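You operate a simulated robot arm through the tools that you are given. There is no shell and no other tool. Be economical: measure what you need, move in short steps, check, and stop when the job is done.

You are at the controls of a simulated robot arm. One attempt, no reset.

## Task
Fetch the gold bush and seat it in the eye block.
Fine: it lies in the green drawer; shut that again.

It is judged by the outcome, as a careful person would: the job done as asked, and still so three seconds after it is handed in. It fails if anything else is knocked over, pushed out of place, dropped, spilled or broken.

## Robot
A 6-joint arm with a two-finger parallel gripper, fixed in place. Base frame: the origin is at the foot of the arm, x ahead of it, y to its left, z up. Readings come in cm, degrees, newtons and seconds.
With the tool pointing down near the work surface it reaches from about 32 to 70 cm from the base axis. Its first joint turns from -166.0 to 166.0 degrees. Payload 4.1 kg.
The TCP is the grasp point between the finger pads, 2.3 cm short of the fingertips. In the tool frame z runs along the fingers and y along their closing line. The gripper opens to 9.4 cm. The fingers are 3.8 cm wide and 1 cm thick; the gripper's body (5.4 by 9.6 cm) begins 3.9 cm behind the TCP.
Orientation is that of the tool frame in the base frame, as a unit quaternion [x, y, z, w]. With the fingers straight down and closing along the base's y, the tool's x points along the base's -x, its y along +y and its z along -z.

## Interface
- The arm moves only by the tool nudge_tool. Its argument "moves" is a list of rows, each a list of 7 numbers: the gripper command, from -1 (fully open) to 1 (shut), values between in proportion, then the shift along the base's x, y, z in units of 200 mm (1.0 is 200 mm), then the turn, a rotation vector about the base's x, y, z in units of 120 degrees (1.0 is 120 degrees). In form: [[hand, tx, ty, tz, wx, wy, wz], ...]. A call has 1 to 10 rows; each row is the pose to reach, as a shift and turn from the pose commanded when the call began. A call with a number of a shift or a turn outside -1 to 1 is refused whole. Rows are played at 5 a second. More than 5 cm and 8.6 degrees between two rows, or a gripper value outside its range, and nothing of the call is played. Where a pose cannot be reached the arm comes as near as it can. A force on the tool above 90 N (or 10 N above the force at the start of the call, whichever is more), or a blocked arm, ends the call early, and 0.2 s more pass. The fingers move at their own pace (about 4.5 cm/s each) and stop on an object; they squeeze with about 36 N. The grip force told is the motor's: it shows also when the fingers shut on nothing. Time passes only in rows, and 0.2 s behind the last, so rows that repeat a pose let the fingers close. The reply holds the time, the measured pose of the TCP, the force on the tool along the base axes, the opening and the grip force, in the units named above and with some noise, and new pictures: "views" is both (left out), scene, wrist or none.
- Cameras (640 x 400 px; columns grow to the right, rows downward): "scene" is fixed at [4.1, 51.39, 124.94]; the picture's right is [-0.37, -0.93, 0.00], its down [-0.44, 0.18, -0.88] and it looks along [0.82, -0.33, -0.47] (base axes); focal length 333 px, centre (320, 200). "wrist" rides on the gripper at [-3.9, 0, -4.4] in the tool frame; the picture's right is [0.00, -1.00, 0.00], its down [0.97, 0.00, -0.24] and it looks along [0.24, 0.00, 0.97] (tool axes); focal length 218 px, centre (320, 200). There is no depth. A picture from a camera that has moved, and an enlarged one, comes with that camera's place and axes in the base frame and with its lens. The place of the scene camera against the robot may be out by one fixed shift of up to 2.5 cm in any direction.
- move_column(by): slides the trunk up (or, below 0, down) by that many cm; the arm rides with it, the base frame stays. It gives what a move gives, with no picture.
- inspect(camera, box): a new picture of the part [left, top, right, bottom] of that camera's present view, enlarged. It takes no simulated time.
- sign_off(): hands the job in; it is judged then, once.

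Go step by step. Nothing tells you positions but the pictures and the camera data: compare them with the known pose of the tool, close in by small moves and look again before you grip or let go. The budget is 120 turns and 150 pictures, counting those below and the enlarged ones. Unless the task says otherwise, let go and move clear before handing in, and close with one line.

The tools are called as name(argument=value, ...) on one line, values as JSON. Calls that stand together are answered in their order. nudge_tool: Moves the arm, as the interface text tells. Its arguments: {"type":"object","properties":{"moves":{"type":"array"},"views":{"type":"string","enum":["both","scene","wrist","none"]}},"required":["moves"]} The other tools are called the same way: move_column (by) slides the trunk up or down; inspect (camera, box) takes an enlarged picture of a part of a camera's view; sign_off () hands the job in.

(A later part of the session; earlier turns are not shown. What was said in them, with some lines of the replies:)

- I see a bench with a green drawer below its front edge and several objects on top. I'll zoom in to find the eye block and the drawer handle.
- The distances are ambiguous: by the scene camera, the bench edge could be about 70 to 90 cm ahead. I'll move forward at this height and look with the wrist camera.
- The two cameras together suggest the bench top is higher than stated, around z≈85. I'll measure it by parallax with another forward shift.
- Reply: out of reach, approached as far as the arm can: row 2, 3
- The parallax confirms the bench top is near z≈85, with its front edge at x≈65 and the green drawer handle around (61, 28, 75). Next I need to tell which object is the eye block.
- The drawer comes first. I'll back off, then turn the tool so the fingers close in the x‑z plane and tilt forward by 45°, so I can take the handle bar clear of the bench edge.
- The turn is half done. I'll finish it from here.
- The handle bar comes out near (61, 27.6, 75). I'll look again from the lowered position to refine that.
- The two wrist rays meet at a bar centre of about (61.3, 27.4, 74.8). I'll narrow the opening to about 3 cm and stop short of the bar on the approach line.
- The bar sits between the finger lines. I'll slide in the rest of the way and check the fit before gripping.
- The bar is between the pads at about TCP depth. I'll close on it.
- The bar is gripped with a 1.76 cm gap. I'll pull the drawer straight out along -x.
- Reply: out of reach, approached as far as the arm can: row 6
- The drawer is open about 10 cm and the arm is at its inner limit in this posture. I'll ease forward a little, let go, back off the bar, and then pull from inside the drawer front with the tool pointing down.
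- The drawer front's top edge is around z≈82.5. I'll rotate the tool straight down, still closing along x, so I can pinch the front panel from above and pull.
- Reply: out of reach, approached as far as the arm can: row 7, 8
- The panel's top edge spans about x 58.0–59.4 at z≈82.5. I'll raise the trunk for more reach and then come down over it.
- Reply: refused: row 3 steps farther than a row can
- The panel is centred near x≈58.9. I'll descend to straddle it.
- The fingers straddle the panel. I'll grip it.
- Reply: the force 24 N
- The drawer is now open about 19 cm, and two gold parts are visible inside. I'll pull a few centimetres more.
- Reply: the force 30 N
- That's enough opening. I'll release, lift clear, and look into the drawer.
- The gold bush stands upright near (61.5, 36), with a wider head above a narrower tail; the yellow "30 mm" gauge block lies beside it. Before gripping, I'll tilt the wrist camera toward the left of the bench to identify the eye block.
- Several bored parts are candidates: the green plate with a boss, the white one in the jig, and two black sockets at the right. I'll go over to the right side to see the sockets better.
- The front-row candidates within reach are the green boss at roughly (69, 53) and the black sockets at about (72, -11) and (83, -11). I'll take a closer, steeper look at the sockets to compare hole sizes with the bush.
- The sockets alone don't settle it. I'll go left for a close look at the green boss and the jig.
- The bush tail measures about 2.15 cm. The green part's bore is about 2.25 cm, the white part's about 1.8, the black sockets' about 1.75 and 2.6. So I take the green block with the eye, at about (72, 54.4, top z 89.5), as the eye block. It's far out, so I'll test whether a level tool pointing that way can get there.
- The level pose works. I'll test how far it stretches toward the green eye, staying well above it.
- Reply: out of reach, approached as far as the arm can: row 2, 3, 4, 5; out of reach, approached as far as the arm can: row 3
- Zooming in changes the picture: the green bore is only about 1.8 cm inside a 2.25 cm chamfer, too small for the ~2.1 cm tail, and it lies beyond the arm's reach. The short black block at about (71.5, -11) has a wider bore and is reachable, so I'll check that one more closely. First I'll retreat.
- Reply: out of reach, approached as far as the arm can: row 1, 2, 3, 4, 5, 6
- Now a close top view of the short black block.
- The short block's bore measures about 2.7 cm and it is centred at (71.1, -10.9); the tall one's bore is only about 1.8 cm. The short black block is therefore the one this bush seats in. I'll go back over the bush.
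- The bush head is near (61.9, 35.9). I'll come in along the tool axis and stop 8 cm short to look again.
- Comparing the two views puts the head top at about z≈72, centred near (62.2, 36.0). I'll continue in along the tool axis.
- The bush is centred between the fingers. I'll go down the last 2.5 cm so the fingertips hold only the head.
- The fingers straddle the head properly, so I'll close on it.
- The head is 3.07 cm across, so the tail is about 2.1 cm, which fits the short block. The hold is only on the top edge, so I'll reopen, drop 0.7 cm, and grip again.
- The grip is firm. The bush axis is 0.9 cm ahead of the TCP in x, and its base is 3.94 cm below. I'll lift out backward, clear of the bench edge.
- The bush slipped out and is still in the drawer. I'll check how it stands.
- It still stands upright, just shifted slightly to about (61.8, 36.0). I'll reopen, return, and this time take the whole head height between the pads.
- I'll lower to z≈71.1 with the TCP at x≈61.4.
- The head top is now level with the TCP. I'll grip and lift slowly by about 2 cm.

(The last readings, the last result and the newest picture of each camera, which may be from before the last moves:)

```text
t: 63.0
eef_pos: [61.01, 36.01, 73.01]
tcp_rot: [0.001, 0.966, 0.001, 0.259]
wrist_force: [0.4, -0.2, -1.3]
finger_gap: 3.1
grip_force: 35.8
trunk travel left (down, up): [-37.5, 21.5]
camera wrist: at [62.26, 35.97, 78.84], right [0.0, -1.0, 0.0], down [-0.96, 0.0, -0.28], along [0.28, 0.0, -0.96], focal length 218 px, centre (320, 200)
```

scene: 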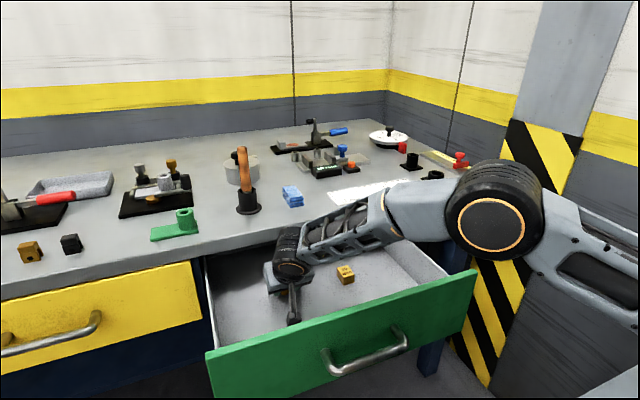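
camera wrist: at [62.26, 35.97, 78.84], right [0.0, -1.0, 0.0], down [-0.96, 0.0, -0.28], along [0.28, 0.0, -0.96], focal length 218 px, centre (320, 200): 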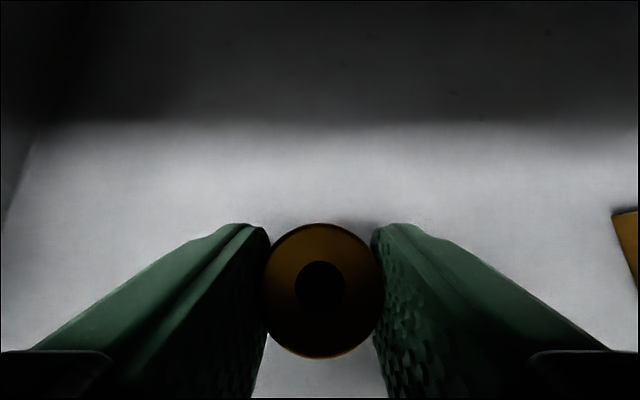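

It is held and lifting. I'll continue gently, backing away from the bench edge.

nudge_tool(moves=[[1, -0.03, 0, 0.06, 0, 0, 0], [1, -0.07, 0, 0.13, 0, 0, 0], [1, -0.11, 0, 0.21, 0, 0, 0], [1, -0.15, 0, 0.3, 0, 0, 0], [1, -0.19, 0, 0.4, 0, 0, 0], [1, -0.23, 0, 0.5, 0, 0, 0], [1, -0.27, 0, 0.62, 0, 0, 0], [1, -0.3, 0, 0.75, 0, 0, 0], [1, -0.32, 0, 0.9, 0, 0, 0], [1, -0.32, 0, 1.0, 0, 0, 0]], views="wrist")

```text
t: 65.2
eef_pos: [54.49, 35.84, 93.12]
tcp_rot: [0.001, 0.966, 0.0, 0.26]
wrist_force: [0.0, 0.8, -0.4]
finger_gap: 3.11
grip_force: 36.3
trunk travel left (down, up): [-37.5, 21.5]
camera wrist: at [55.74, 35.96, 98.87], right [0.0, -1.0, 0.0], down [-0.96, 0.0, -0.28], along [0.28, 0.0, -0.96], focal length 218 px, centre (320, 200)
```

wrist: 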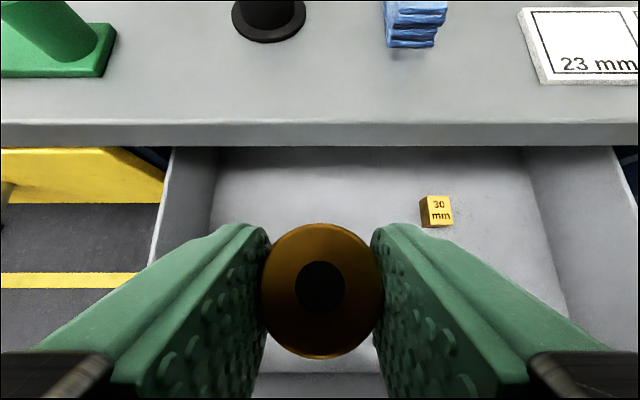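

The bush is firmly held. I'll carry it over to the short black block.

nudge_tool(moves=[[1, 0, 0, 0.1, 0, 0, 0], [1, 0, -0.1, 0.25, 0, 0, 0], [1, 0, -0.28, 0.3, 0, 0, 0], [1, 0, -0.46, 0.3, 0, 0, 0], [1, 0, -0.64, 0.3, 0, 0, 0], [1, 0.0, -0.82, 0.3, 0, 0, 0], [1, 0, -1.0, 0.3, 0, 0, 0]], views="none")

nudge_tool(moves=[[1, 0.0, -0.15, 0, 0, 0, 0], [1, 0.05, -0.33, 0, 0, 0, 0], [1, 0.1, -0.5, 0, 0, 0, 0], [1, 0.15, -0.67, 0, 0, 0, 0], [1, 0.2, -0.84, 0, 0, 0, 0], [1, 0.25, -1.0, 0, 0, 0, 0]], views="none")

nudge_tool(moves=[[1, 0.05, -0.12, 0, 0, 0, 0], [1, 0.12, -0.25, 0, 0, 0, 0], [1, 0.2, -0.345, 0, 0, 0, 0], [1, 0.25, -0.345, 0, 0, 0, 0]], views="both")

```text
t: 66.8
eef_pos: [54.77, 15.86, 98.91]
tcp_rot: [0.001, 0.966, 0.001, 0.259]
wrist_force: [-0.1, -0.3, -1.0]
finger_gap: 3.09
grip_force: 35.7
trunk travel left (down, up): [-37.5, 21.5]
```

```text
t: 68.2
eef_pos: [59.69, -4.05, 99.14]
tcp_rot: [0.001, 0.966, 0.0, 0.259]
wrist_force: [0.1, 1.1, -0.6]
finger_gap: 3.11
grip_force: 35.7
trunk travel left (down, up): [-37.5, 21.5]
```

```text
t: 69.2
eef_pos: [64.7, -10.82, 98.89]
tcp_rot: [0.0, 0.966, 0.001, 0.26]
wrist_force: [0.4, 0.1, -1.1]
finger_gap: 3.09
grip_force: 36.0
trunk travel left (down, up): [-37.5, 21.5]
camera wrist: at [65.95, -10.88, 104.73], right [0.0, -1.0, 0.0], down [-0.96, 0.0, -0.28], along [0.28, 0.0, -0.96], focal length 218 px, centre (320, 200)
```

scene: 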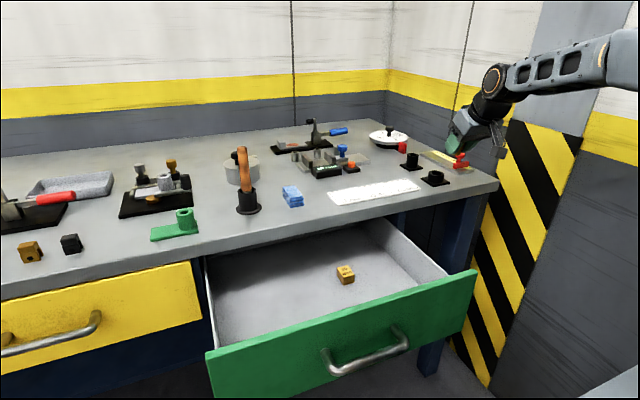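
wrist: 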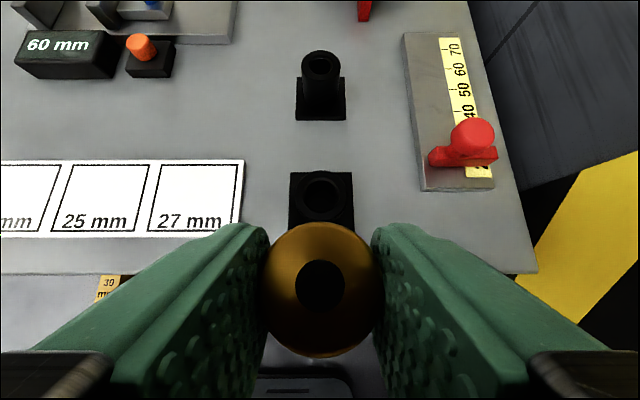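

inspect(camera="wrist", box=[270, 160, 370, 230])

```text
5.71 times, centred on (320, 195) of wrist
camera zoom: at [65.95, -10.88, 104.73], right [0.0, -1.0, 0.0], down [-0.96, 0.0, -0.28], along [0.28, 0.0, -0.96], focal length 1247 px, centre (320, 229)
```

zoom: 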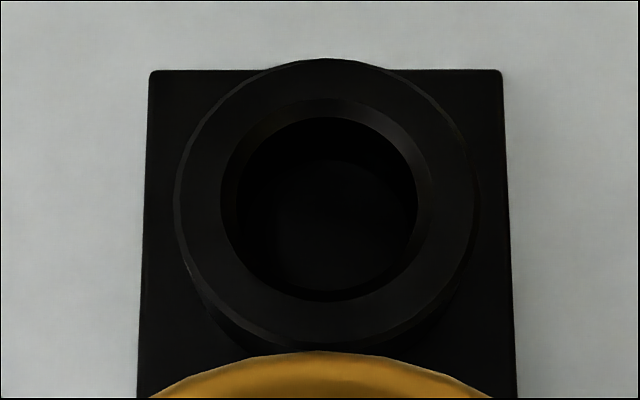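

The views put the block's bore at about (70.9, -10.9) with its top at z≈89. I'll move the bush above it with the tail still clear.

nudge_tool(moves=[[1, 0.08, 0, -0.02, 0, 0, 0], [1, 0.16, -0.003, -0.06, 0, 0, 0], [1, 0.23, -0.005, -0.1, 0, 0, 0], [1, 0.275, -0.005, -0.15, 0, 0, 0], [1, 0.275, -0.005, -0.19, 0, 0, 0]], views="both")

inspect(camera="scene", box=[400, 130, 480, 195])

```text
t: 70.3
eef_pos: [70.2, -11.05, 95.25]
tcp_rot: [0.001, 0.966, 0.001, 0.26]
wrist_force: [0.0, -0.3, -0.6]
finger_gap: 3.09
grip_force: 36.5
trunk travel left (down, up): [-37.5, 21.5]
camera wrist: at [71.39, -11.07, 101.03], right [0.0, -1.0, 0.0], down [-0.96, 0.0, -0.28], along [0.28, 0.0, -0.96], focal length 218 px, centre (320, 200)
```

scene: 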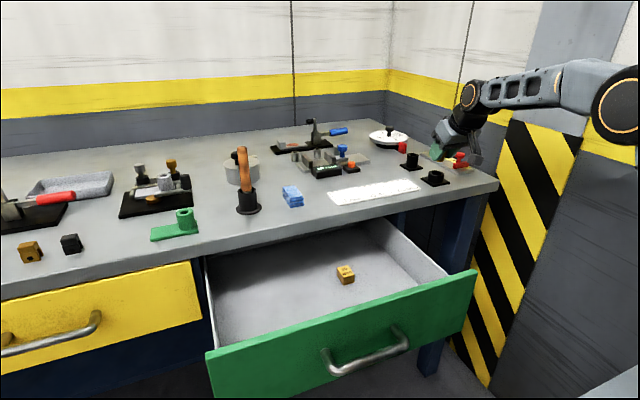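
wrist: 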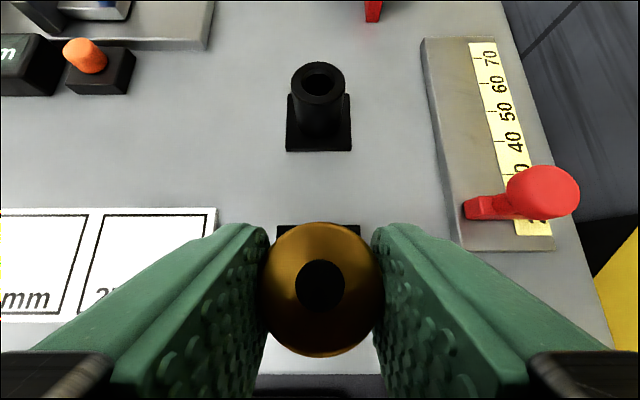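

```text
6.15 times, centred on (440, 162) of scene
camera zoom: at [4.1, 51.39, 124.94], right [-0.37, -0.93, 0.0], down [-0.44, 0.18, -0.88], along [0.82, -0.33, -0.47], focal length 2047 px, centre (-418, 431)
```

zoom: 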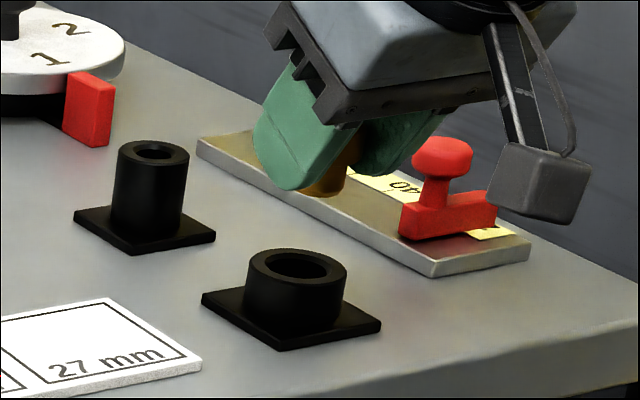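

The alignment looks within a millimetre or two. I'll shift slightly, lower until the tail is just above the rim, and check.

nudge_tool(moves=[[1, 0.005, 0.005, -0.04, 0, 0, 0], [1, 0.005, 0.005, -0.08, 0, 0, 0], [1, 0.005, 0.005, -0.12, 0, 0, 0], [1, 0.005, 0.005, -0.12, 0, 0, 0]], views="wrist")

inspect(camera="scene", box=[410, 140, 470, 195])

```text
t: 71.3
eef_pos: [70.32, -10.89, 92.74]
tcp_rot: [0.001, 0.966, 0.0, 0.258]
wrist_force: [-0.7, 0.4, -0.6]
finger_gap: 3.08
grip_force: 36.1
trunk travel left (down, up): [-37.5, 21.5]
camera wrist: at [71.46, -10.91, 98.56], right [0.0, -1.0, 0.0], down [-0.96, 0.0, -0.28], along [0.28, 0.0, -0.96], focal length 218 px, centre (320, 200)
```

wrist: 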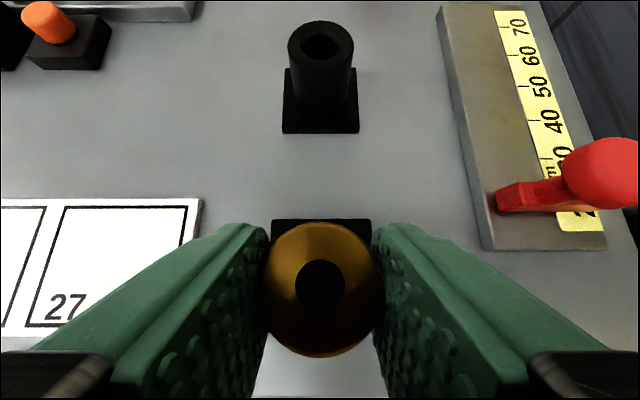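

```text
7.27 times, centred on (440, 168) of scene
camera zoom: at [4.1, 51.39, 124.94], right [-0.37, -0.93, 0.0], down [-0.44, 0.18, -0.88], along [0.82, -0.33, -0.47], focal length 2420 px, centre (-553, 436)
```

zoom: 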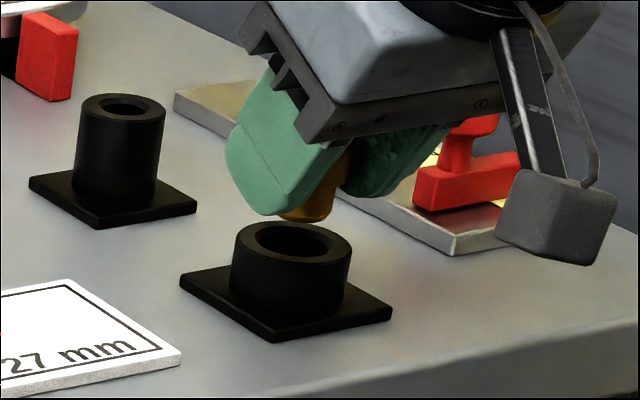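

The tail is just above the bore, and its alignment agrees in both views to within the ~3 mm radial clearance. I'll lower in small steps and watch the force.

nudge_tool(moves=[[1, 0.0, 0.004, -0.03, 0, 0, 0], [1, 0.0, 0.004, -0.055, 0, 0, 0], [1, 0, 0.004, -0.075, 0, 0, 0]], views="none")

inspect(camera="scene", box=[410, 140, 470, 195])

```text
t: 72.2
eef_pos: [70.13, -10.79, 91.62]
tcp_rot: [0.0, 0.965, 0.001, 0.261]
wrist_force: [-0.4, 0.4, 3.2]
finger_gap: 3.13
grip_force: 36.4
trunk travel left (down, up): [-37.5, 21.5]
```

```text
7.27 times, centred on (440, 168) of scene
camera zoom: at [4.1, 51.39, 124.94], right [-0.37, -0.93, 0.0], down [-0.44, 0.18, -0.88], along [0.82, -0.33, -0.47], focal length 2420 px, centre (-553, 436)
```

zoom: 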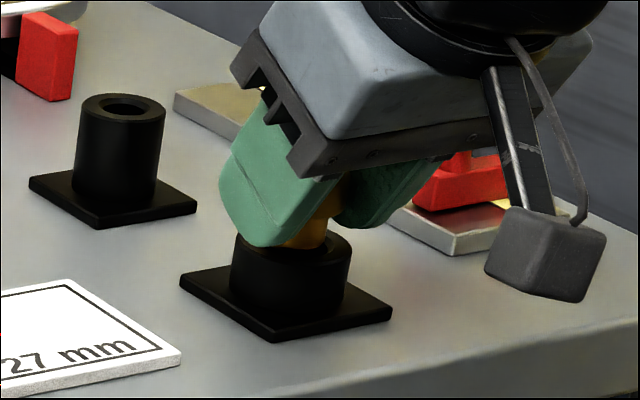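

There is light contact at z≈91.6, and the tool was pushed a little toward -x. That suggests the tail is riding the far chamfer, so I'll ease toward -x while lowering.

nudge_tool(moves=[[1, -0.008, 0.0, 0.01, 0, 0, 0], [1, -0.018, 0.0, 0.0, 0, 0, 0], [1, -0.018, 0.0, -0.015, 0, 0, 0], [1, -0.018, 0.0, -0.015, 0, 0, 0]], views="wrist")

inspect(camera="scene", box=[410, 140, 470, 195])

```text
t: 73.2
eef_pos: [70.01, -11.02, 91.44]
tcp_rot: [0.002, 0.965, 0.0, 0.263]
wrist_force: [5.0, -4.2, 20.6]
finger_gap: 3.08
grip_force: 36.3
trunk travel left (down, up): [-37.5, 21.5]
camera wrist: at [71.13, -10.9, 97.18], right [0.0, -1.0, 0.0], down [-0.96, 0.0, -0.29], along [0.29, 0.0, -0.96], focal length 218 px, centre (320, 200)
```

wrist: 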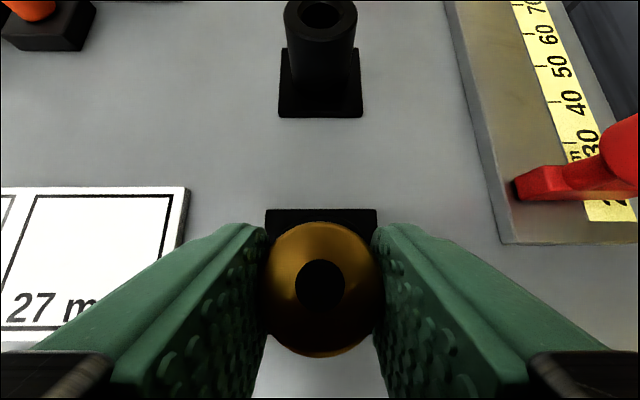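

```text
7.27 times, centred on (440, 168) of scene
camera zoom: at [4.1, 51.39, 124.94], right [-0.37, -0.93, 0.0], down [-0.44, 0.18, -0.88], along [0.82, -0.33, -0.47], focal length 2420 px, centre (-553, 436)
```

zoom: 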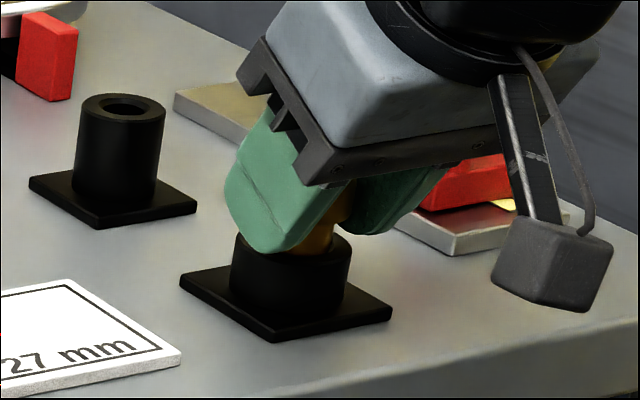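

inspect(camera="scene", box=[430, 160, 465, 185])

```text
16.00 times, centred on (448, 172) of scene
camera zoom: at [4.1, 51.39, 124.94], right [-0.37, -0.93, 0.0], down [-0.44, 0.18, -0.88], along [0.82, -0.33, -0.47], focal length 5323 px, centre (-1720, 640)
```

zoom: 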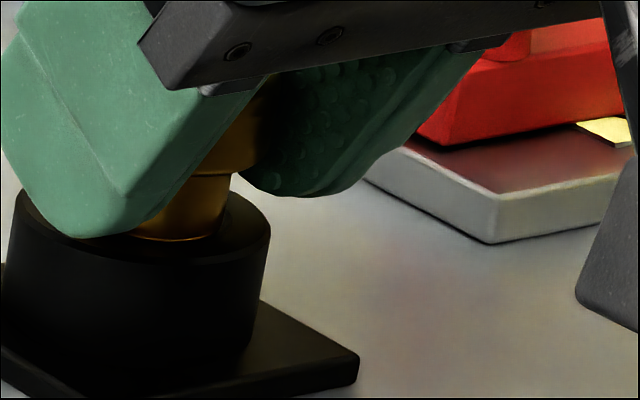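

The close-up shows the fingertips resting on the rim with the tail right at the bore mouth, so it was finger contact rather than the chamfer. I'll lift slightly, re-centre to the measured bore, and check before loosening the fingers only a little, as a cage.

nudge_tool(moves=[[1, 0, 0, 0.02, 0, 0, 0], [1, 0.01, 0, 0.032, 0, 0, 0], [1, 0.018, 0, 0.032, 0, 0, 0], [1, 0.018, 0, 0.032, 0, 0, 0]], views="wrist")

inspect(camera="scene", box=[430, 160, 465, 185])

inspect(camera="wrist", box=[240, 190, 400, 290])

```text
t: 74.2
eef_pos: [70.31, -10.76, 91.58]
tcp_rot: [0.001, 0.966, 0.001, 0.258]
wrist_force: [0.5, -1.6, -1.4]
finger_gap: 3.08
grip_force: 35.9
trunk travel left (down, up): [-37.5, 21.5]
camera wrist: at [71.55, -10.69, 97.36], right [0.0, -1.0, 0.0], down [-0.96, 0.0, -0.28], along [0.28, 0.0, -0.96], focal length 218 px, centre (320, 200)
```

wrist: 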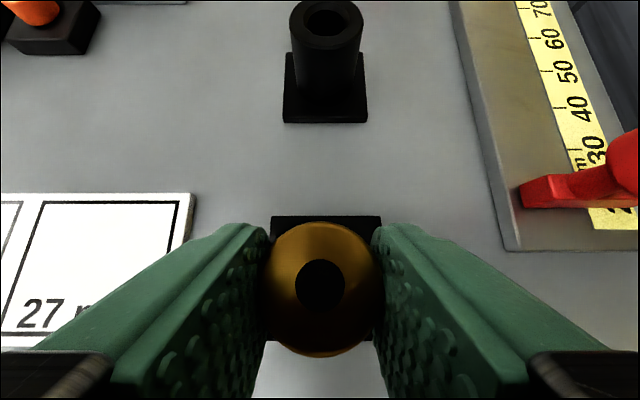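

```text
16.00 times, centred on (448, 172) of scene
camera zoom: at [4.1, 51.39, 124.94], right [-0.37, -0.93, 0.0], down [-0.44, 0.18, -0.88], along [0.82, -0.33, -0.47], focal length 5323 px, centre (-1720, 640)
```

zoom: 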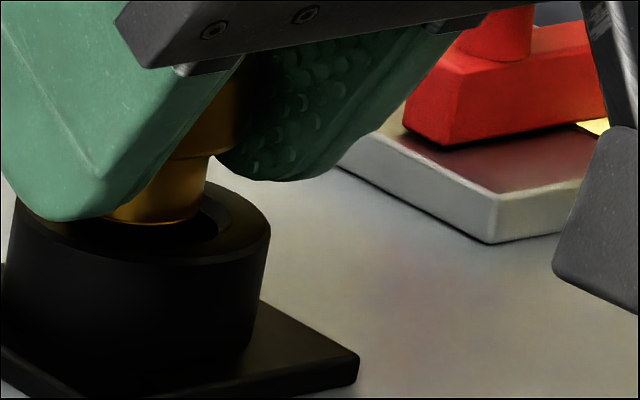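

```text
4.00 times, centred on (320, 240) of wrist
camera zoom: at [71.55, -10.69, 97.36], right [0.0, -1.0, 0.0], down [-0.96, 0.0, -0.28], along [0.28, 0.0, -0.96], focal length 873 px, centre (320, 40)
```

zoom: 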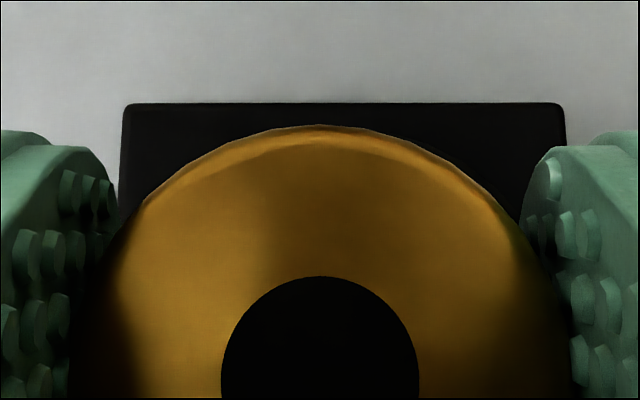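

The wrist view shows the block about 0.3 cm toward -y of the bush and slightly further out. That also explains the earlier contact as the tail on the near chamfer. I'll correct by +0.15 in x and -0.27 in y, then lower again.

nudge_tool(moves=[[1, 0.004, -0.007, 0.005, 0, 0, 0], [1, 0.009, -0.0135, 0.005, 0, 0, 0], [1, 0.009, -0.0135, -0.005, 0, 0, 0], [1, 0.009, -0.0135, -0.02, 0, 0, 0], [1, 0.009, -0.0135, -0.03, 0, 0, 0], [1, 0.009, -0.0135, -0.03, 0, 0, 0]], views="wrist")

inspect(camera="scene", box=[430, 160, 465, 185])

inspect(camera="wrist", box=[240, 190, 400, 290])

```text
t: 75.5
eef_pos: [70.46, -11.1, 91.48]
tcp_rot: [0.001, 0.965, 0.001, 0.263]
wrist_force: [0.1, 0.1, 21.5]
finger_gap: 3.12
grip_force: 35.9
trunk travel left (down, up): [-37.5, 21.5]
camera wrist: at [71.6, -11.1, 97.32], right [0.0, -1.0, 0.0], down [-0.96, 0.0, -0.29], along [0.29, 0.0, -0.96], focal length 218 px, centre (320, 200)
```

wrist: 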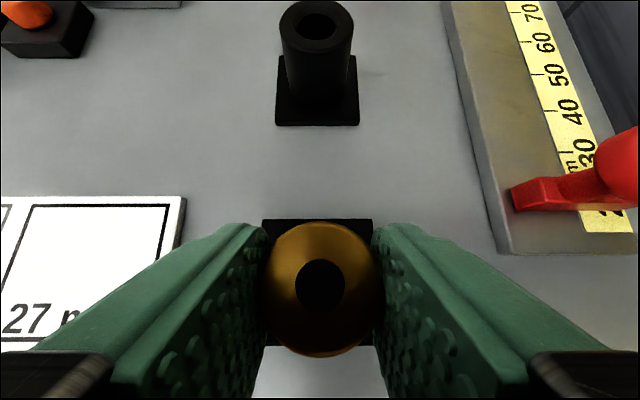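

```text
16.00 times, centred on (448, 172) of scene
camera zoom: at [4.1, 51.39, 124.94], right [-0.37, -0.93, 0.0], down [-0.44, 0.18, -0.88], along [0.82, -0.33, -0.47], focal length 5323 px, centre (-1720, 640)
```

zoom: 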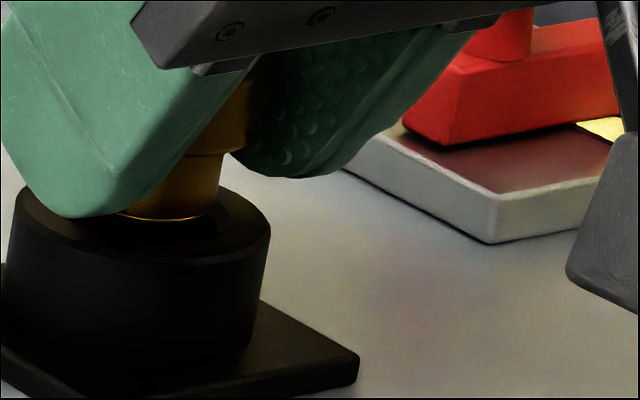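

```text
4.00 times, centred on (320, 240) of wrist
camera zoom: at [71.6, -11.1, 97.32], right [0.0, -1.0, 0.0], down [-0.96, 0.0, -0.29], along [0.29, 0.0, -0.96], focal length 873 px, centre (320, 40)
```

zoom: 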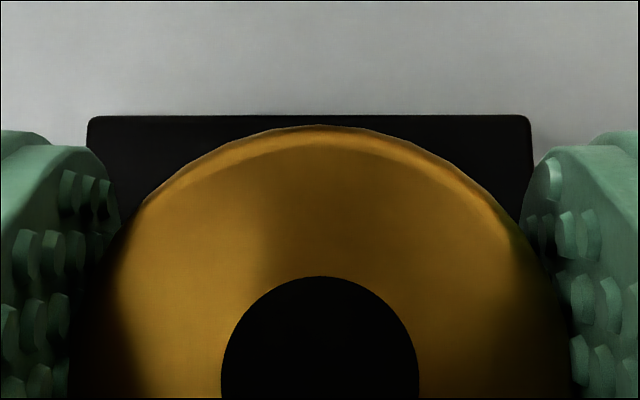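

Contact occurs at the same height wherever I am, so it is the fingertips on the rim. The tail is centred over the bore just above it. I'll lift off 1 mm, fine-centre in y, and loosen the fingers only to a ~3.5 cm cage so the bush drops straight in.

nudge_tool(moves=[[1, 0, 0.003, 0.02, 0, 0, 0], [1, 0, 0.006, 0.031, 0, 0, 0], [1, 0, 0.006, 0.031, 0, 0, 0], [1, 0, 0.006, 0.031, 0, 0, 0]], views="wrist")

inspect(camera="wrist", box=[240, 190, 400, 290])

```text
t: 76.5
eef_pos: [70.5, -11.06, 91.45]
tcp_rot: [0.001, 0.966, 0.001, 0.258]
wrist_force: [0.5, -0.7, -0.4]
finger_gap: 3.1
grip_force: 35.6
trunk travel left (down, up): [-37.5, 21.5]
camera wrist: at [71.64, -11.02, 97.31], right [0.0, -1.0, 0.0], down [-0.96, 0.0, -0.28], along [0.28, 0.0, -0.96], focal length 218 px, centre (320, 200)
```

wrist: 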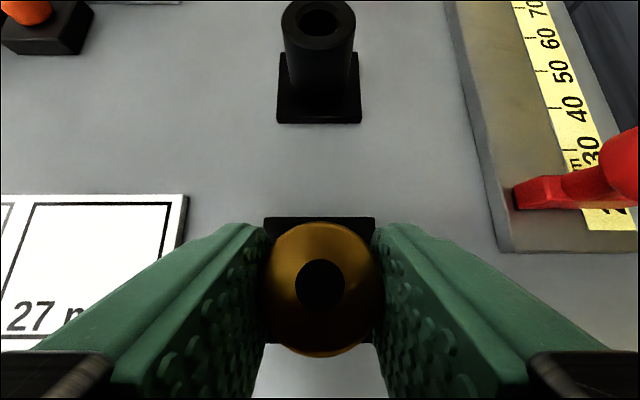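

```text
4.00 times, centred on (320, 240) of wrist
camera zoom: at [71.64, -11.02, 97.31], right [0.0, -1.0, 0.0], down [-0.96, 0.0, -0.28], along [0.28, 0.0, -0.96], focal length 873 px, centre (320, 40)
```

zoom: 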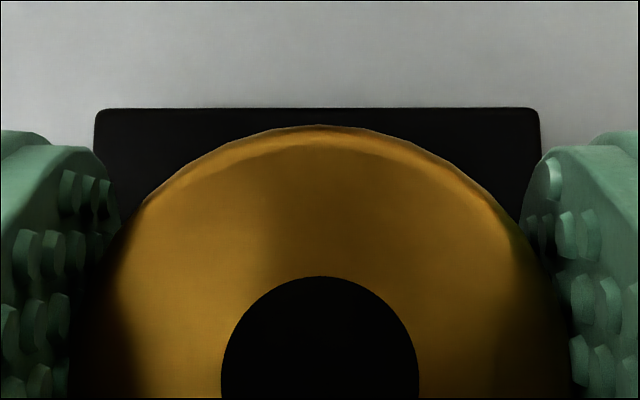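

Centred within half a millimetre in both directions. I'll loosen to the cage.

nudge_tool(moves=[[0.25, 0, 0, 0, 0, 0, 0], [0.25, 0, 0, 0, 0, 0, 0], [0.25, 0, 0, 0, 0, 0, 0]], views="wrist")

inspect(camera="scene", box=[430, 160, 465, 185])

```text
t: 77.3
eef_pos: [70.47, -11.03, 91.64]
tcp_rot: [0.001, 0.966, 0.0, 0.259]
wrist_force: [-0.4, 0.6, 0.5]
finger_gap: 3.56
grip_force: 0.0
trunk travel left (down, up): [-37.5, 21.5]
camera wrist: at [71.69, -11.01, 97.47], right [0.0, -1.0, 0.0], down [-0.96, 0.0, -0.28], along [0.28, 0.0, -0.96], focal length 218 px, centre (320, 200)
```

wrist: 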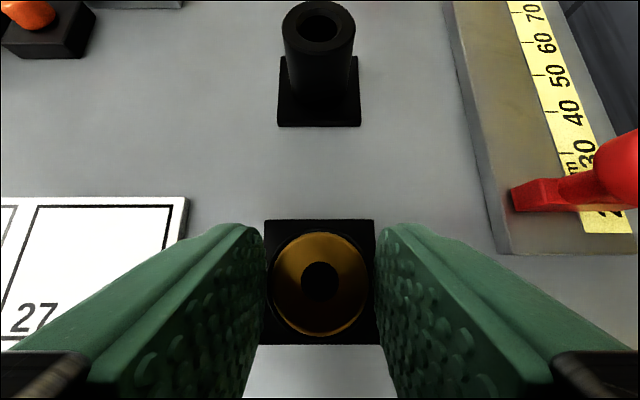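

```text
16.00 times, centred on (448, 172) of scene
camera zoom: at [4.1, 51.39, 124.94], right [-0.37, -0.93, 0.0], down [-0.44, 0.18, -0.88], along [0.82, -0.33, -0.47], focal length 5323 px, centre (-1720, 640)
```

zoom: 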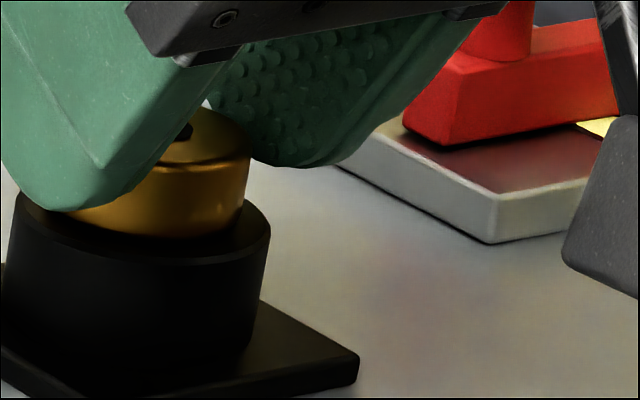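

It dropped in: the head now sits on the rim. I'll open a little more, rise straight up, and look.

nudge_tool(moves=[[0.1, 0, 0, 0.01, 0, 0, 0], [0, 0, 0, 0.06, 0, 0, 0], [0, 0, 0, 0.15, 0, 0, 0], [0, -0.05, 0, 0.3, 0, 0, 0], [0, -0.2, 0, 0.45, 0, 0, 0], [0, -0.35, 0, 0.5, 0, 0, 0]], views="wrist")

inspect(camera="scene", box=[400, 140, 480, 200])

inspect(camera="wrist", box=[250, 50, 390, 200])

```text
t: 78.8
eef_pos: [63.35, -10.92, 101.72]
tcp_rot: [0.001, 0.966, 0.001, 0.259]
wrist_force: [-0.1, -0.2, 0.2]
finger_gap: 4.7
grip_force: 0.0
trunk travel left (down, up): [-37.5, 21.5]
camera wrist: at [64.54, -10.95, 107.54], right [0.0, -1.0, 0.0], down [-0.96, 0.0, -0.28], along [0.28, 0.0, -0.96], focal length 218 px, centre (320, 200)
```

wrist: 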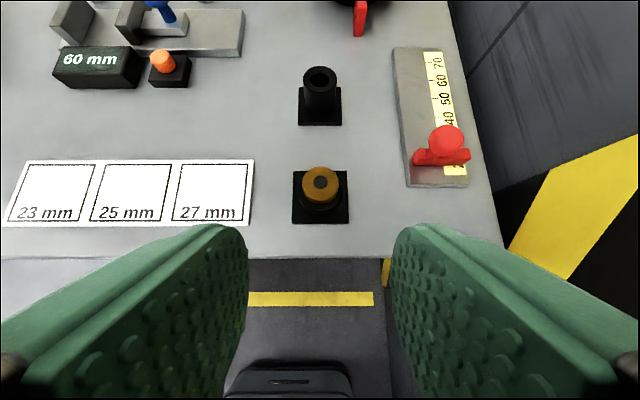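

```text
6.67 times, centred on (440, 170) of scene
camera zoom: at [4.1, 51.39, 124.94], right [-0.37, -0.93, 0.0], down [-0.44, 0.18, -0.88], along [0.82, -0.33, -0.47], focal length 2218 px, centre (-480, 400)
```

zoom: 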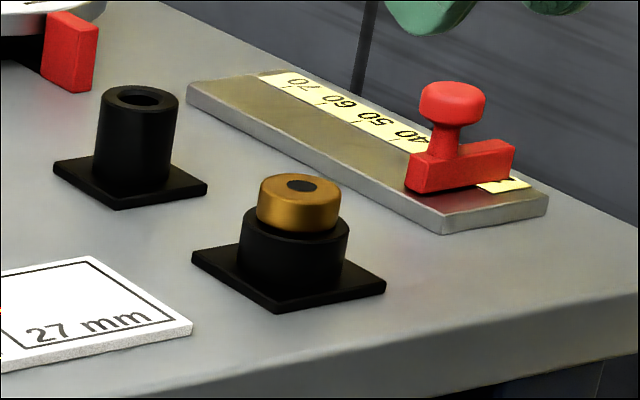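

```text
2.67 times, centred on (320, 125) of wrist
camera zoom: at [64.54, -10.95, 107.54], right [0.0, -1.0, 0.0], down [-0.96, 0.0, -0.28], along [0.28, 0.0, -0.96], focal length 582 px, centre (320, 400)
```

zoom: 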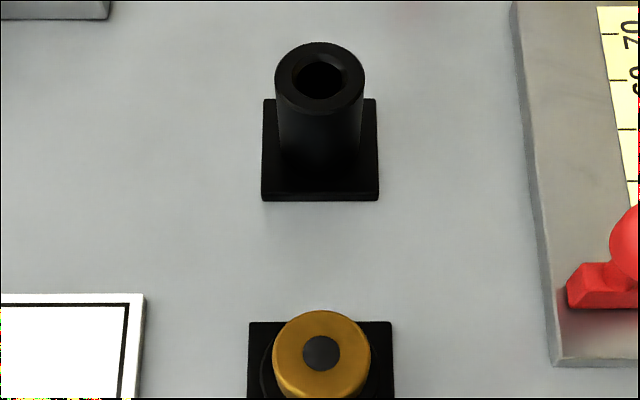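

The bush is seated flush in the eye block and nothing else has moved. Now to shut the drawer: I'll go around in front of its panel with closed fingers and push it above the handle.

nudge_tool(moves=[[1, -0.15, 0.12, 0, 0, 0, 0], [1, -0.3, 0.25, 0, 0, 0, 0], [1, -0.45, 0.38, 0, 0, 0, 0], [1, -0.6, 0.52, 0, 0, 0, 0], [1, -0.75, 0.66, 0, 0, 0, 0], [1, -0.88, 0.8, 0, 0, 0, 0], [1, -1.0, 0.95, 0, 0, 0, 0]], views="none")

nudge_tool(moves=[[1, -0.1, 0.2, 0, 0, 0, 0], [1, -0.2, 0.4, 0, 0, 0, 0], [1, -0.3, 0.6, 0, 0, 0, 0], [1, -0.35, 0.8, 0, 0, 0, 0], [1, -0.4, 0.96, 0, 0, 0, 0], [1, -0.4, 0.96, -0.2, 0, 0, 0], [1, -0.4, 0.96, -0.4, 0, 0, 0]], views="both")

```text
t: 80.3
eef_pos: [43.34, 8.07, 101.8]
tcp_rot: [0.0, 0.966, 0.001, 0.259]
wrist_force: [0.0, -0.2, 1.5]
finger_gap: 0.01
grip_force: 35.9
trunk travel left (down, up): [-37.5, 21.5]
```

```text
t: 82.0
eef_pos: [35.63, 27.09, 93.64]
tcp_rot: [0.002, 0.966, 0.0, 0.26]
wrist_force: [-1.1, 0.3, 0.1]
finger_gap: 0.0
grip_force: 36.0
trunk travel left (down, up): [-37.5, 21.5]
camera wrist: at [36.81, 27.15, 99.38], right [0.0, -1.0, 0.0], down [-0.96, 0.0, -0.28], along [0.28, 0.0, -0.96], focal length 218 px, centre (320, 200)
```

scene: 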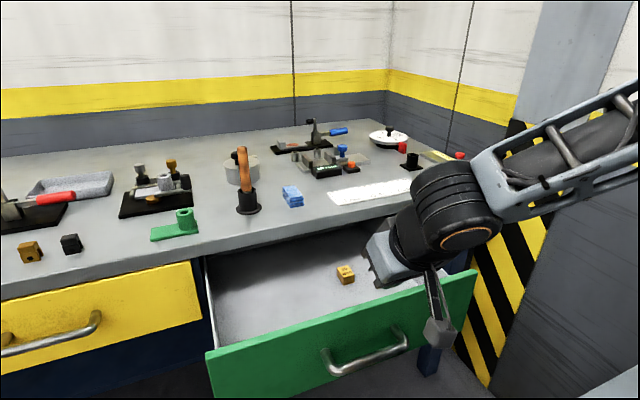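
wrist: 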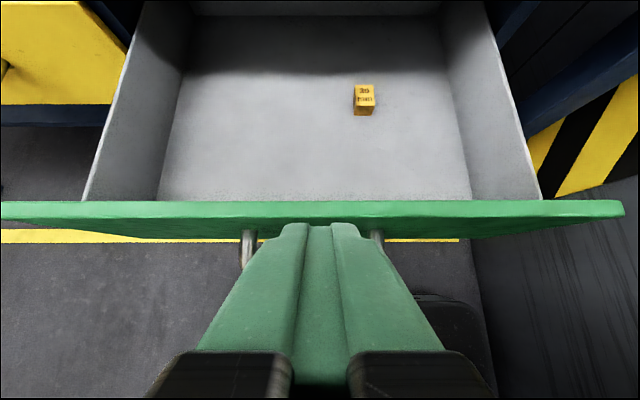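

The panel face is at about x≈40.2. I'll lower in front of it, above the handle bar.

nudge_tool(moves=[[1, 0, 0, -0.2, 0, 0, 0], [1, 0, 0, -0.4, 0, 0, 0], [1, 0, 0, -0.55, 0, 0, 0], [1, 0, 0, -0.66, 0, 0, 0]], views="both")

```text
t: 83.0
eef_pos: [35.26, 27.18, 80.36]
tcp_rot: [0.002, 0.966, 0.0, 0.259]
wrist_force: [-0.2, -0.3, -0.1]
finger_gap: 0.0
grip_force: 36.3
trunk travel left (down, up): [-37.5, 21.5]
camera wrist: at [36.52, 27.15, 86.22], right [0.0, -1.0, 0.0], down [-0.96, 0.0, -0.28], along [0.28, 0.0, -0.96], focal length 218 px, centre (320, 200)
```

scene: 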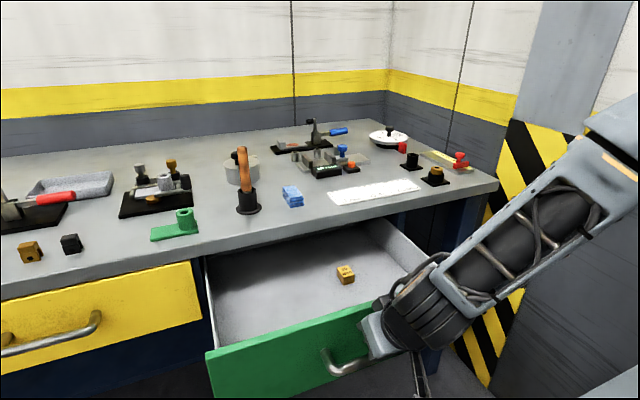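
wrist: 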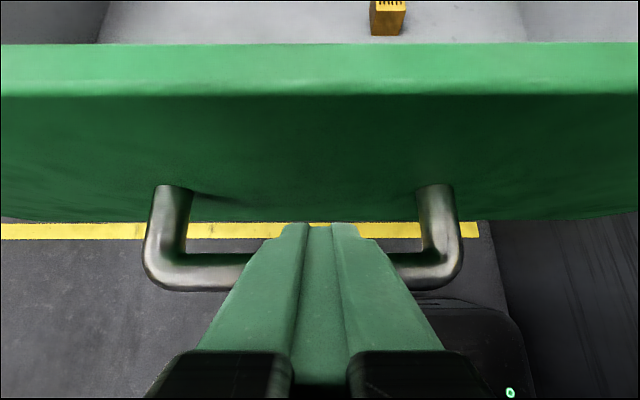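

Clear of the handle. I'll push the drawer in steadily and gently.

nudge_tool(moves=[[1, 0.08, 0, 0, 0, 0, 0], [1, 0.13, 0, 0, 0, 0, 0], [1, 0.18, 0, 0, 0, 0, 0], [1, 0.25, 0, 0, 0, 0, 0], [1, 0.33, 0, 0, 0, 0, 0], [1, 0.41, 0, 0, 0, 0, 0], [1, 0.49, 0, 0, 0, 0, 0], [1, 0.57, 0, 0, 0, 0, 0], [1, 0.65, 0, 0, 0, 0, 0], [1, 0.73, 0, 0, 0, 0, 0]], views="both")

```text
t: 85.2
eef_pos: [50.08, 27.03, 80.63]
tcp_rot: [0.002, 0.966, 0.0, 0.26]
wrist_force: [-0.6, 0.5, 0.2]
finger_gap: 0.0
grip_force: 36.1
trunk travel left (down, up): [-37.5, 21.5]
camera wrist: at [51.3, 27.06, 86.28], right [0.0, -1.0, 0.0], down [-0.96, 0.0, -0.28], along [0.28, 0.0, -0.96], focal length 218 px, centre (320, 200)
```

scene: 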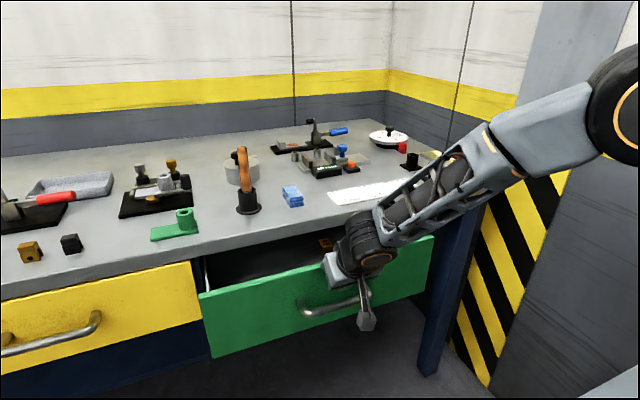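
wrist: 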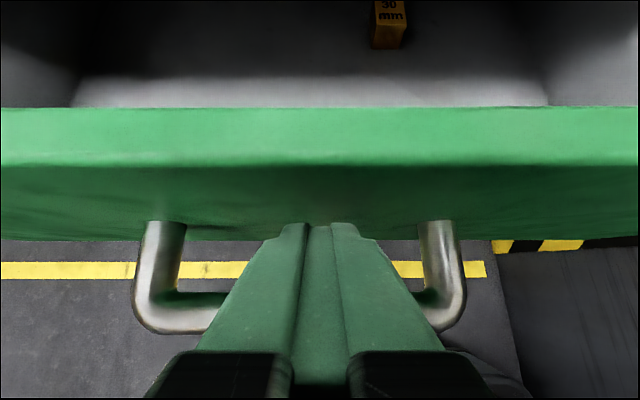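

The drawer is moving in smoothly. I'll continue most of the remaining way.

nudge_tool(moves=[[1, 0.06, 0, 0, 0, 0, 0], [1, 0.13, 0, 0, 0, 0, 0], [1, 0.2, 0, 0, 0, 0, 0], [1, 0.27, 0, 0, 0, 0, 0], [1, 0.34, 0, 0, 0, 0, 0], [1, 0.41, 0, 0, 0, 0, 0], [1, 0.48, 0, 0, 0, 0, 0], [1, 0.53, 0, 0, 0, 0, 0]], views="both")

```text
t: 87.0
eef_pos: [60.73, 27.16, 80.48]
tcp_rot: [0.001, 0.966, 0.001, 0.26]
wrist_force: [-0.3, 0.1, -0.1]
finger_gap: 0.0
grip_force: 35.9
trunk travel left (down, up): [-37.5, 21.5]
camera wrist: at [61.91, 27.2, 86.27], right [0.0, -1.0, 0.0], down [-0.96, 0.0, -0.28], along [0.28, 0.0, -0.96], focal length 218 px, centre (320, 200)
```

scene: 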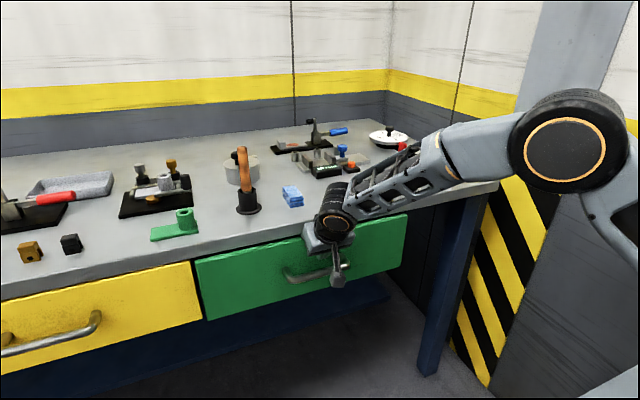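
wrist: 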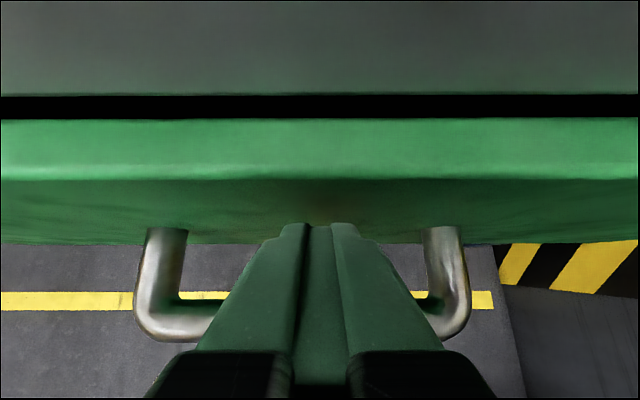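

Nearly shut. I'll press the last bit in small steps until it stops.

nudge_tool(moves=[[1, 0.015, 0, 0, 0, 0, 0], [1, 0.03, 0, 0, 0, 0, 0], [1, 0.045, 0, 0, 0, 0, 0], [1, 0.055, 0, 0, 0, 0, 0]], views="wrist")

inspect(camera="scene", box=[180, 190, 420, 340])

```text
t: 88.0
eef_pos: [61.66, 27.08, 80.56]
tcp_rot: [0.001, 0.966, 0.0, 0.26]
wrist_force: [-0.5, 0.5, -0.4]
finger_gap: 0.0
grip_force: 36.0
trunk travel left (down, up): [-37.5, 21.5]
camera wrist: at [62.96, 27.18, 86.31], right [0.0, -1.0, 0.0], down [-0.96, 0.0, -0.28], along [0.28, 0.0, -0.96], focal length 218 px, centre (320, 200)
```

wrist: 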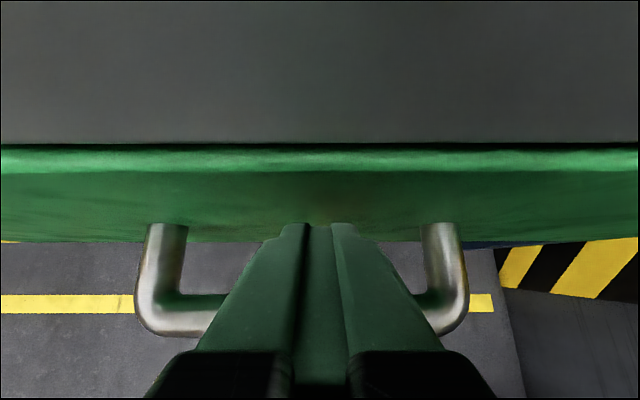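

```text
2.67 times, centred on (300, 265) of scene
camera zoom: at [4.1, 51.39, 124.94], right [-0.37, -0.93, 0.0], down [-0.44, 0.18, -0.88], along [0.82, -0.33, -0.47], focal length 887 px, centre (373, 27)
```

zoom: 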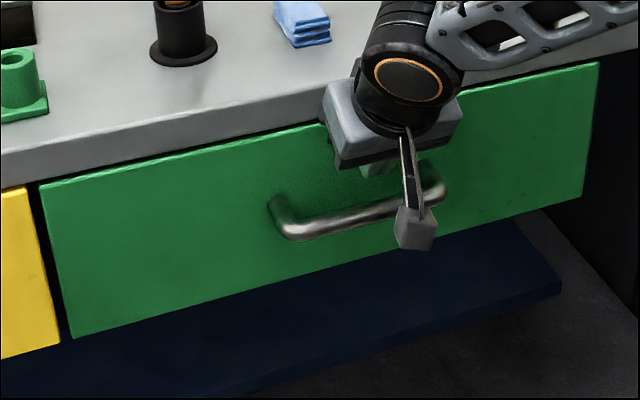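

nudge_tool(moves=[[1, 0.012, 0, 0, 0, 0, 0], [1, 0.025, 0, 0, 0, 0, 0], [1, 0.04, 0, 0, 0, 0, 0], [1, 0.055, 0, 0, 0, 0, 0]], views="wrist")

inspect(camera="scene", box=[180, 190, 420, 340])

```text
t: 89.0
eef_pos: [61.99, 27.21, 80.59]
tcp_rot: [0.001, 0.967, -0.002, 0.256]
wrist_force: [-69.2, -7.2, 8.0]
finger_gap: 0.0
grip_force: 36.1
trunk travel left (down, up): [-37.5, 21.5]
camera wrist: at [63.28, 27.26, 86.3], right [0.0, -1.0, 0.0], down [-0.96, 0.0, -0.27], along [0.27, 0.0, -0.96], focal length 218 px, centre (320, 200)
```

wrist: 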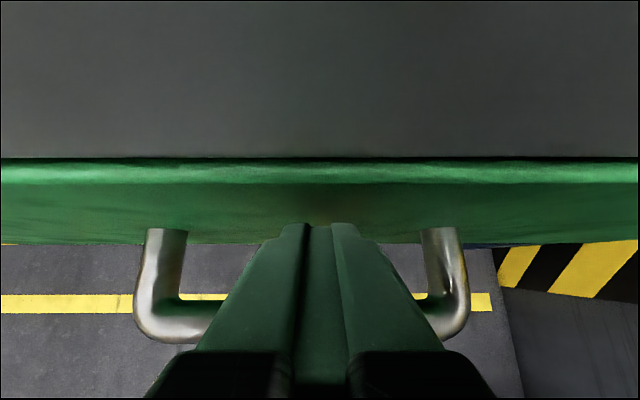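

```text
2.67 times, centred on (300, 265) of scene
camera zoom: at [4.1, 51.39, 124.94], right [-0.37, -0.93, 0.0], down [-0.44, 0.18, -0.88], along [0.82, -0.33, -0.47], focal length 887 px, centre (373, 27)
```

zoom: 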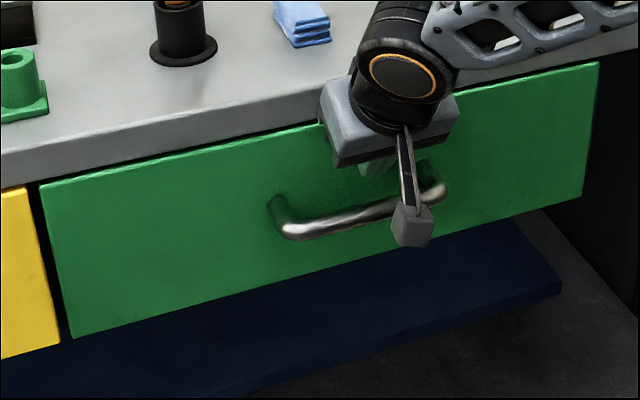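

The stop is reached (69 N), so the drawer is shut. I'll back straight off, rise clear, and check everything.

nudge_tool(moves=[[1, -0.05, 0, 0, 0, 0, 0], [1, -0.15, 0, 0, 0, 0, 0], [1, -0.35, 0, 0.0, 0, 0, 0], [1, -0.55, 0, 0.1, 0, 0, 0], [1, -0.75, 0, 0.3, 0, 0, 0], [1, -0.85, 0, 0.5, 0, 0, 0], [1, -0.85, 0, 0.7, 0, 0, 0]], views="both")

inspect(camera="scene", box=[180, 190, 420, 340])

inspect(camera="scene", box=[390, 130, 490, 200])

```text
refused: row 5 steps farther than a row can; nothing moved
```

```text
2.67 times, centred on (300, 265) of scene
camera zoom: at [4.1, 51.39, 124.94], right [-0.37, -0.93, 0.0], down [-0.44, 0.18, -0.88], along [0.82, -0.33, -0.47], focal length 887 px, centre (373, 27)
```

zoom: 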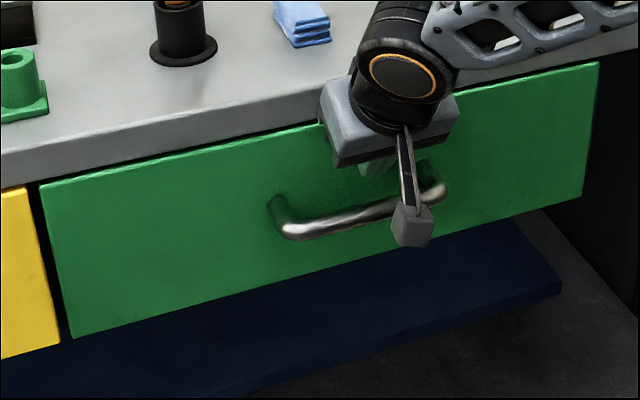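

```text
5.71 times, centred on (440, 165) of scene
camera zoom: at [4.1, 51.39, 124.94], right [-0.37, -0.93, 0.0], down [-0.44, 0.18, -0.88], along [0.82, -0.33, -0.47], focal length 1901 px, centre (-366, 400)
```

zoom: 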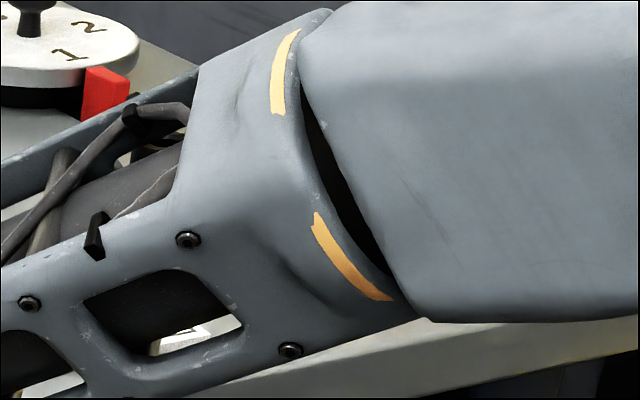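

One row was too long a step, so I'll retreat with shorter ones.

nudge_tool(moves=[[1, -0.05, 0, 0, 0, 0, 0], [1, -0.15, 0, 0, 0, 0, 0], [1, -0.33, 0, 0.0, 0, 0, 0], [1, -0.5, 0, 0.08, 0, 0, 0], [1, -0.62, 0, 0.2, 0, 0, 0], [1, -0.72, 0, 0.35, 0, 0, 0], [1, -0.8, 0, 0.5, 0, 0, 0], [1, -0.8, 0, 0.7, 0, 0, 0], [1, -0.8, 0, 0.9, 0, 0, 0]], views="both")

inspect(camera="scene", box=[390, 130, 490, 200])

inspect(camera="scene", box=[180, 190, 420, 340])

```text
t: 91.0
eef_pos: [46.81, 27.08, 98.5]
tcp_rot: [0.001, 0.966, 0.0, 0.26]
wrist_force: [0.2, 0.5, 0.3]
finger_gap: 0.02
grip_force: 35.5
trunk travel left (down, up): [-37.5, 21.5]
camera wrist: at [48.01, 27.1, 104.31], right [0.0, -1.0, 0.0], down [-0.96, 0.0, -0.28], along [0.28, 0.0, -0.96], focal length 218 px, centre (320, 200)
```

scene: 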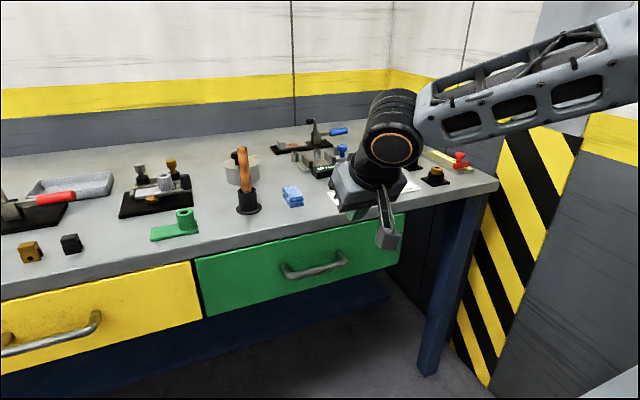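
wrist: 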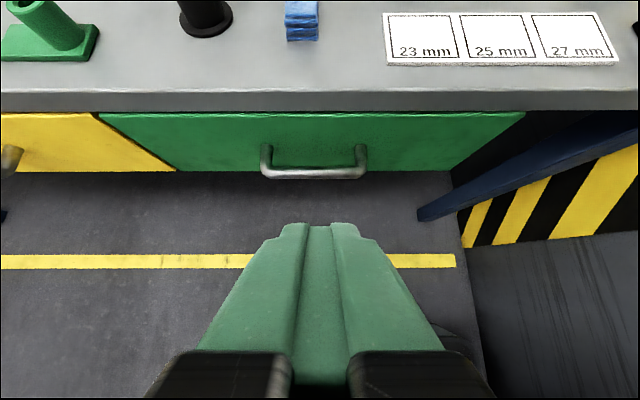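

```text
5.71 times, centred on (440, 165) of scene
camera zoom: at [4.1, 51.39, 124.94], right [-0.37, -0.93, 0.0], down [-0.44, 0.18, -0.88], along [0.82, -0.33, -0.47], focal length 1901 px, centre (-366, 400)
```

zoom: 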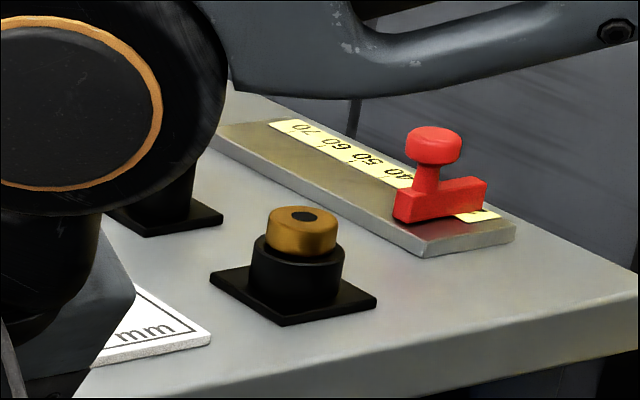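

```text
2.67 times, centred on (300, 265) of scene
camera zoom: at [4.1, 51.39, 124.94], right [-0.37, -0.93, 0.0], down [-0.44, 0.18, -0.88], along [0.82, -0.33, -0.47], focal length 887 px, centre (373, 27)
```

zoom: 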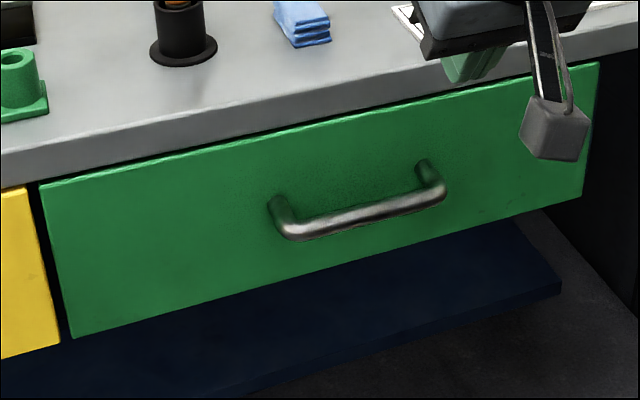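

The green drawer is shut, the gold bush sits with its head on the rim of the block, and the arm is clear. I'm handing the job in.

sign_off()

```text
The job is handed in.
```

The gold bush is in the short black block, its head resting on the rim, and the green drawer is shut; I took that block as the eye block because its bore looked the only one this bush fits.
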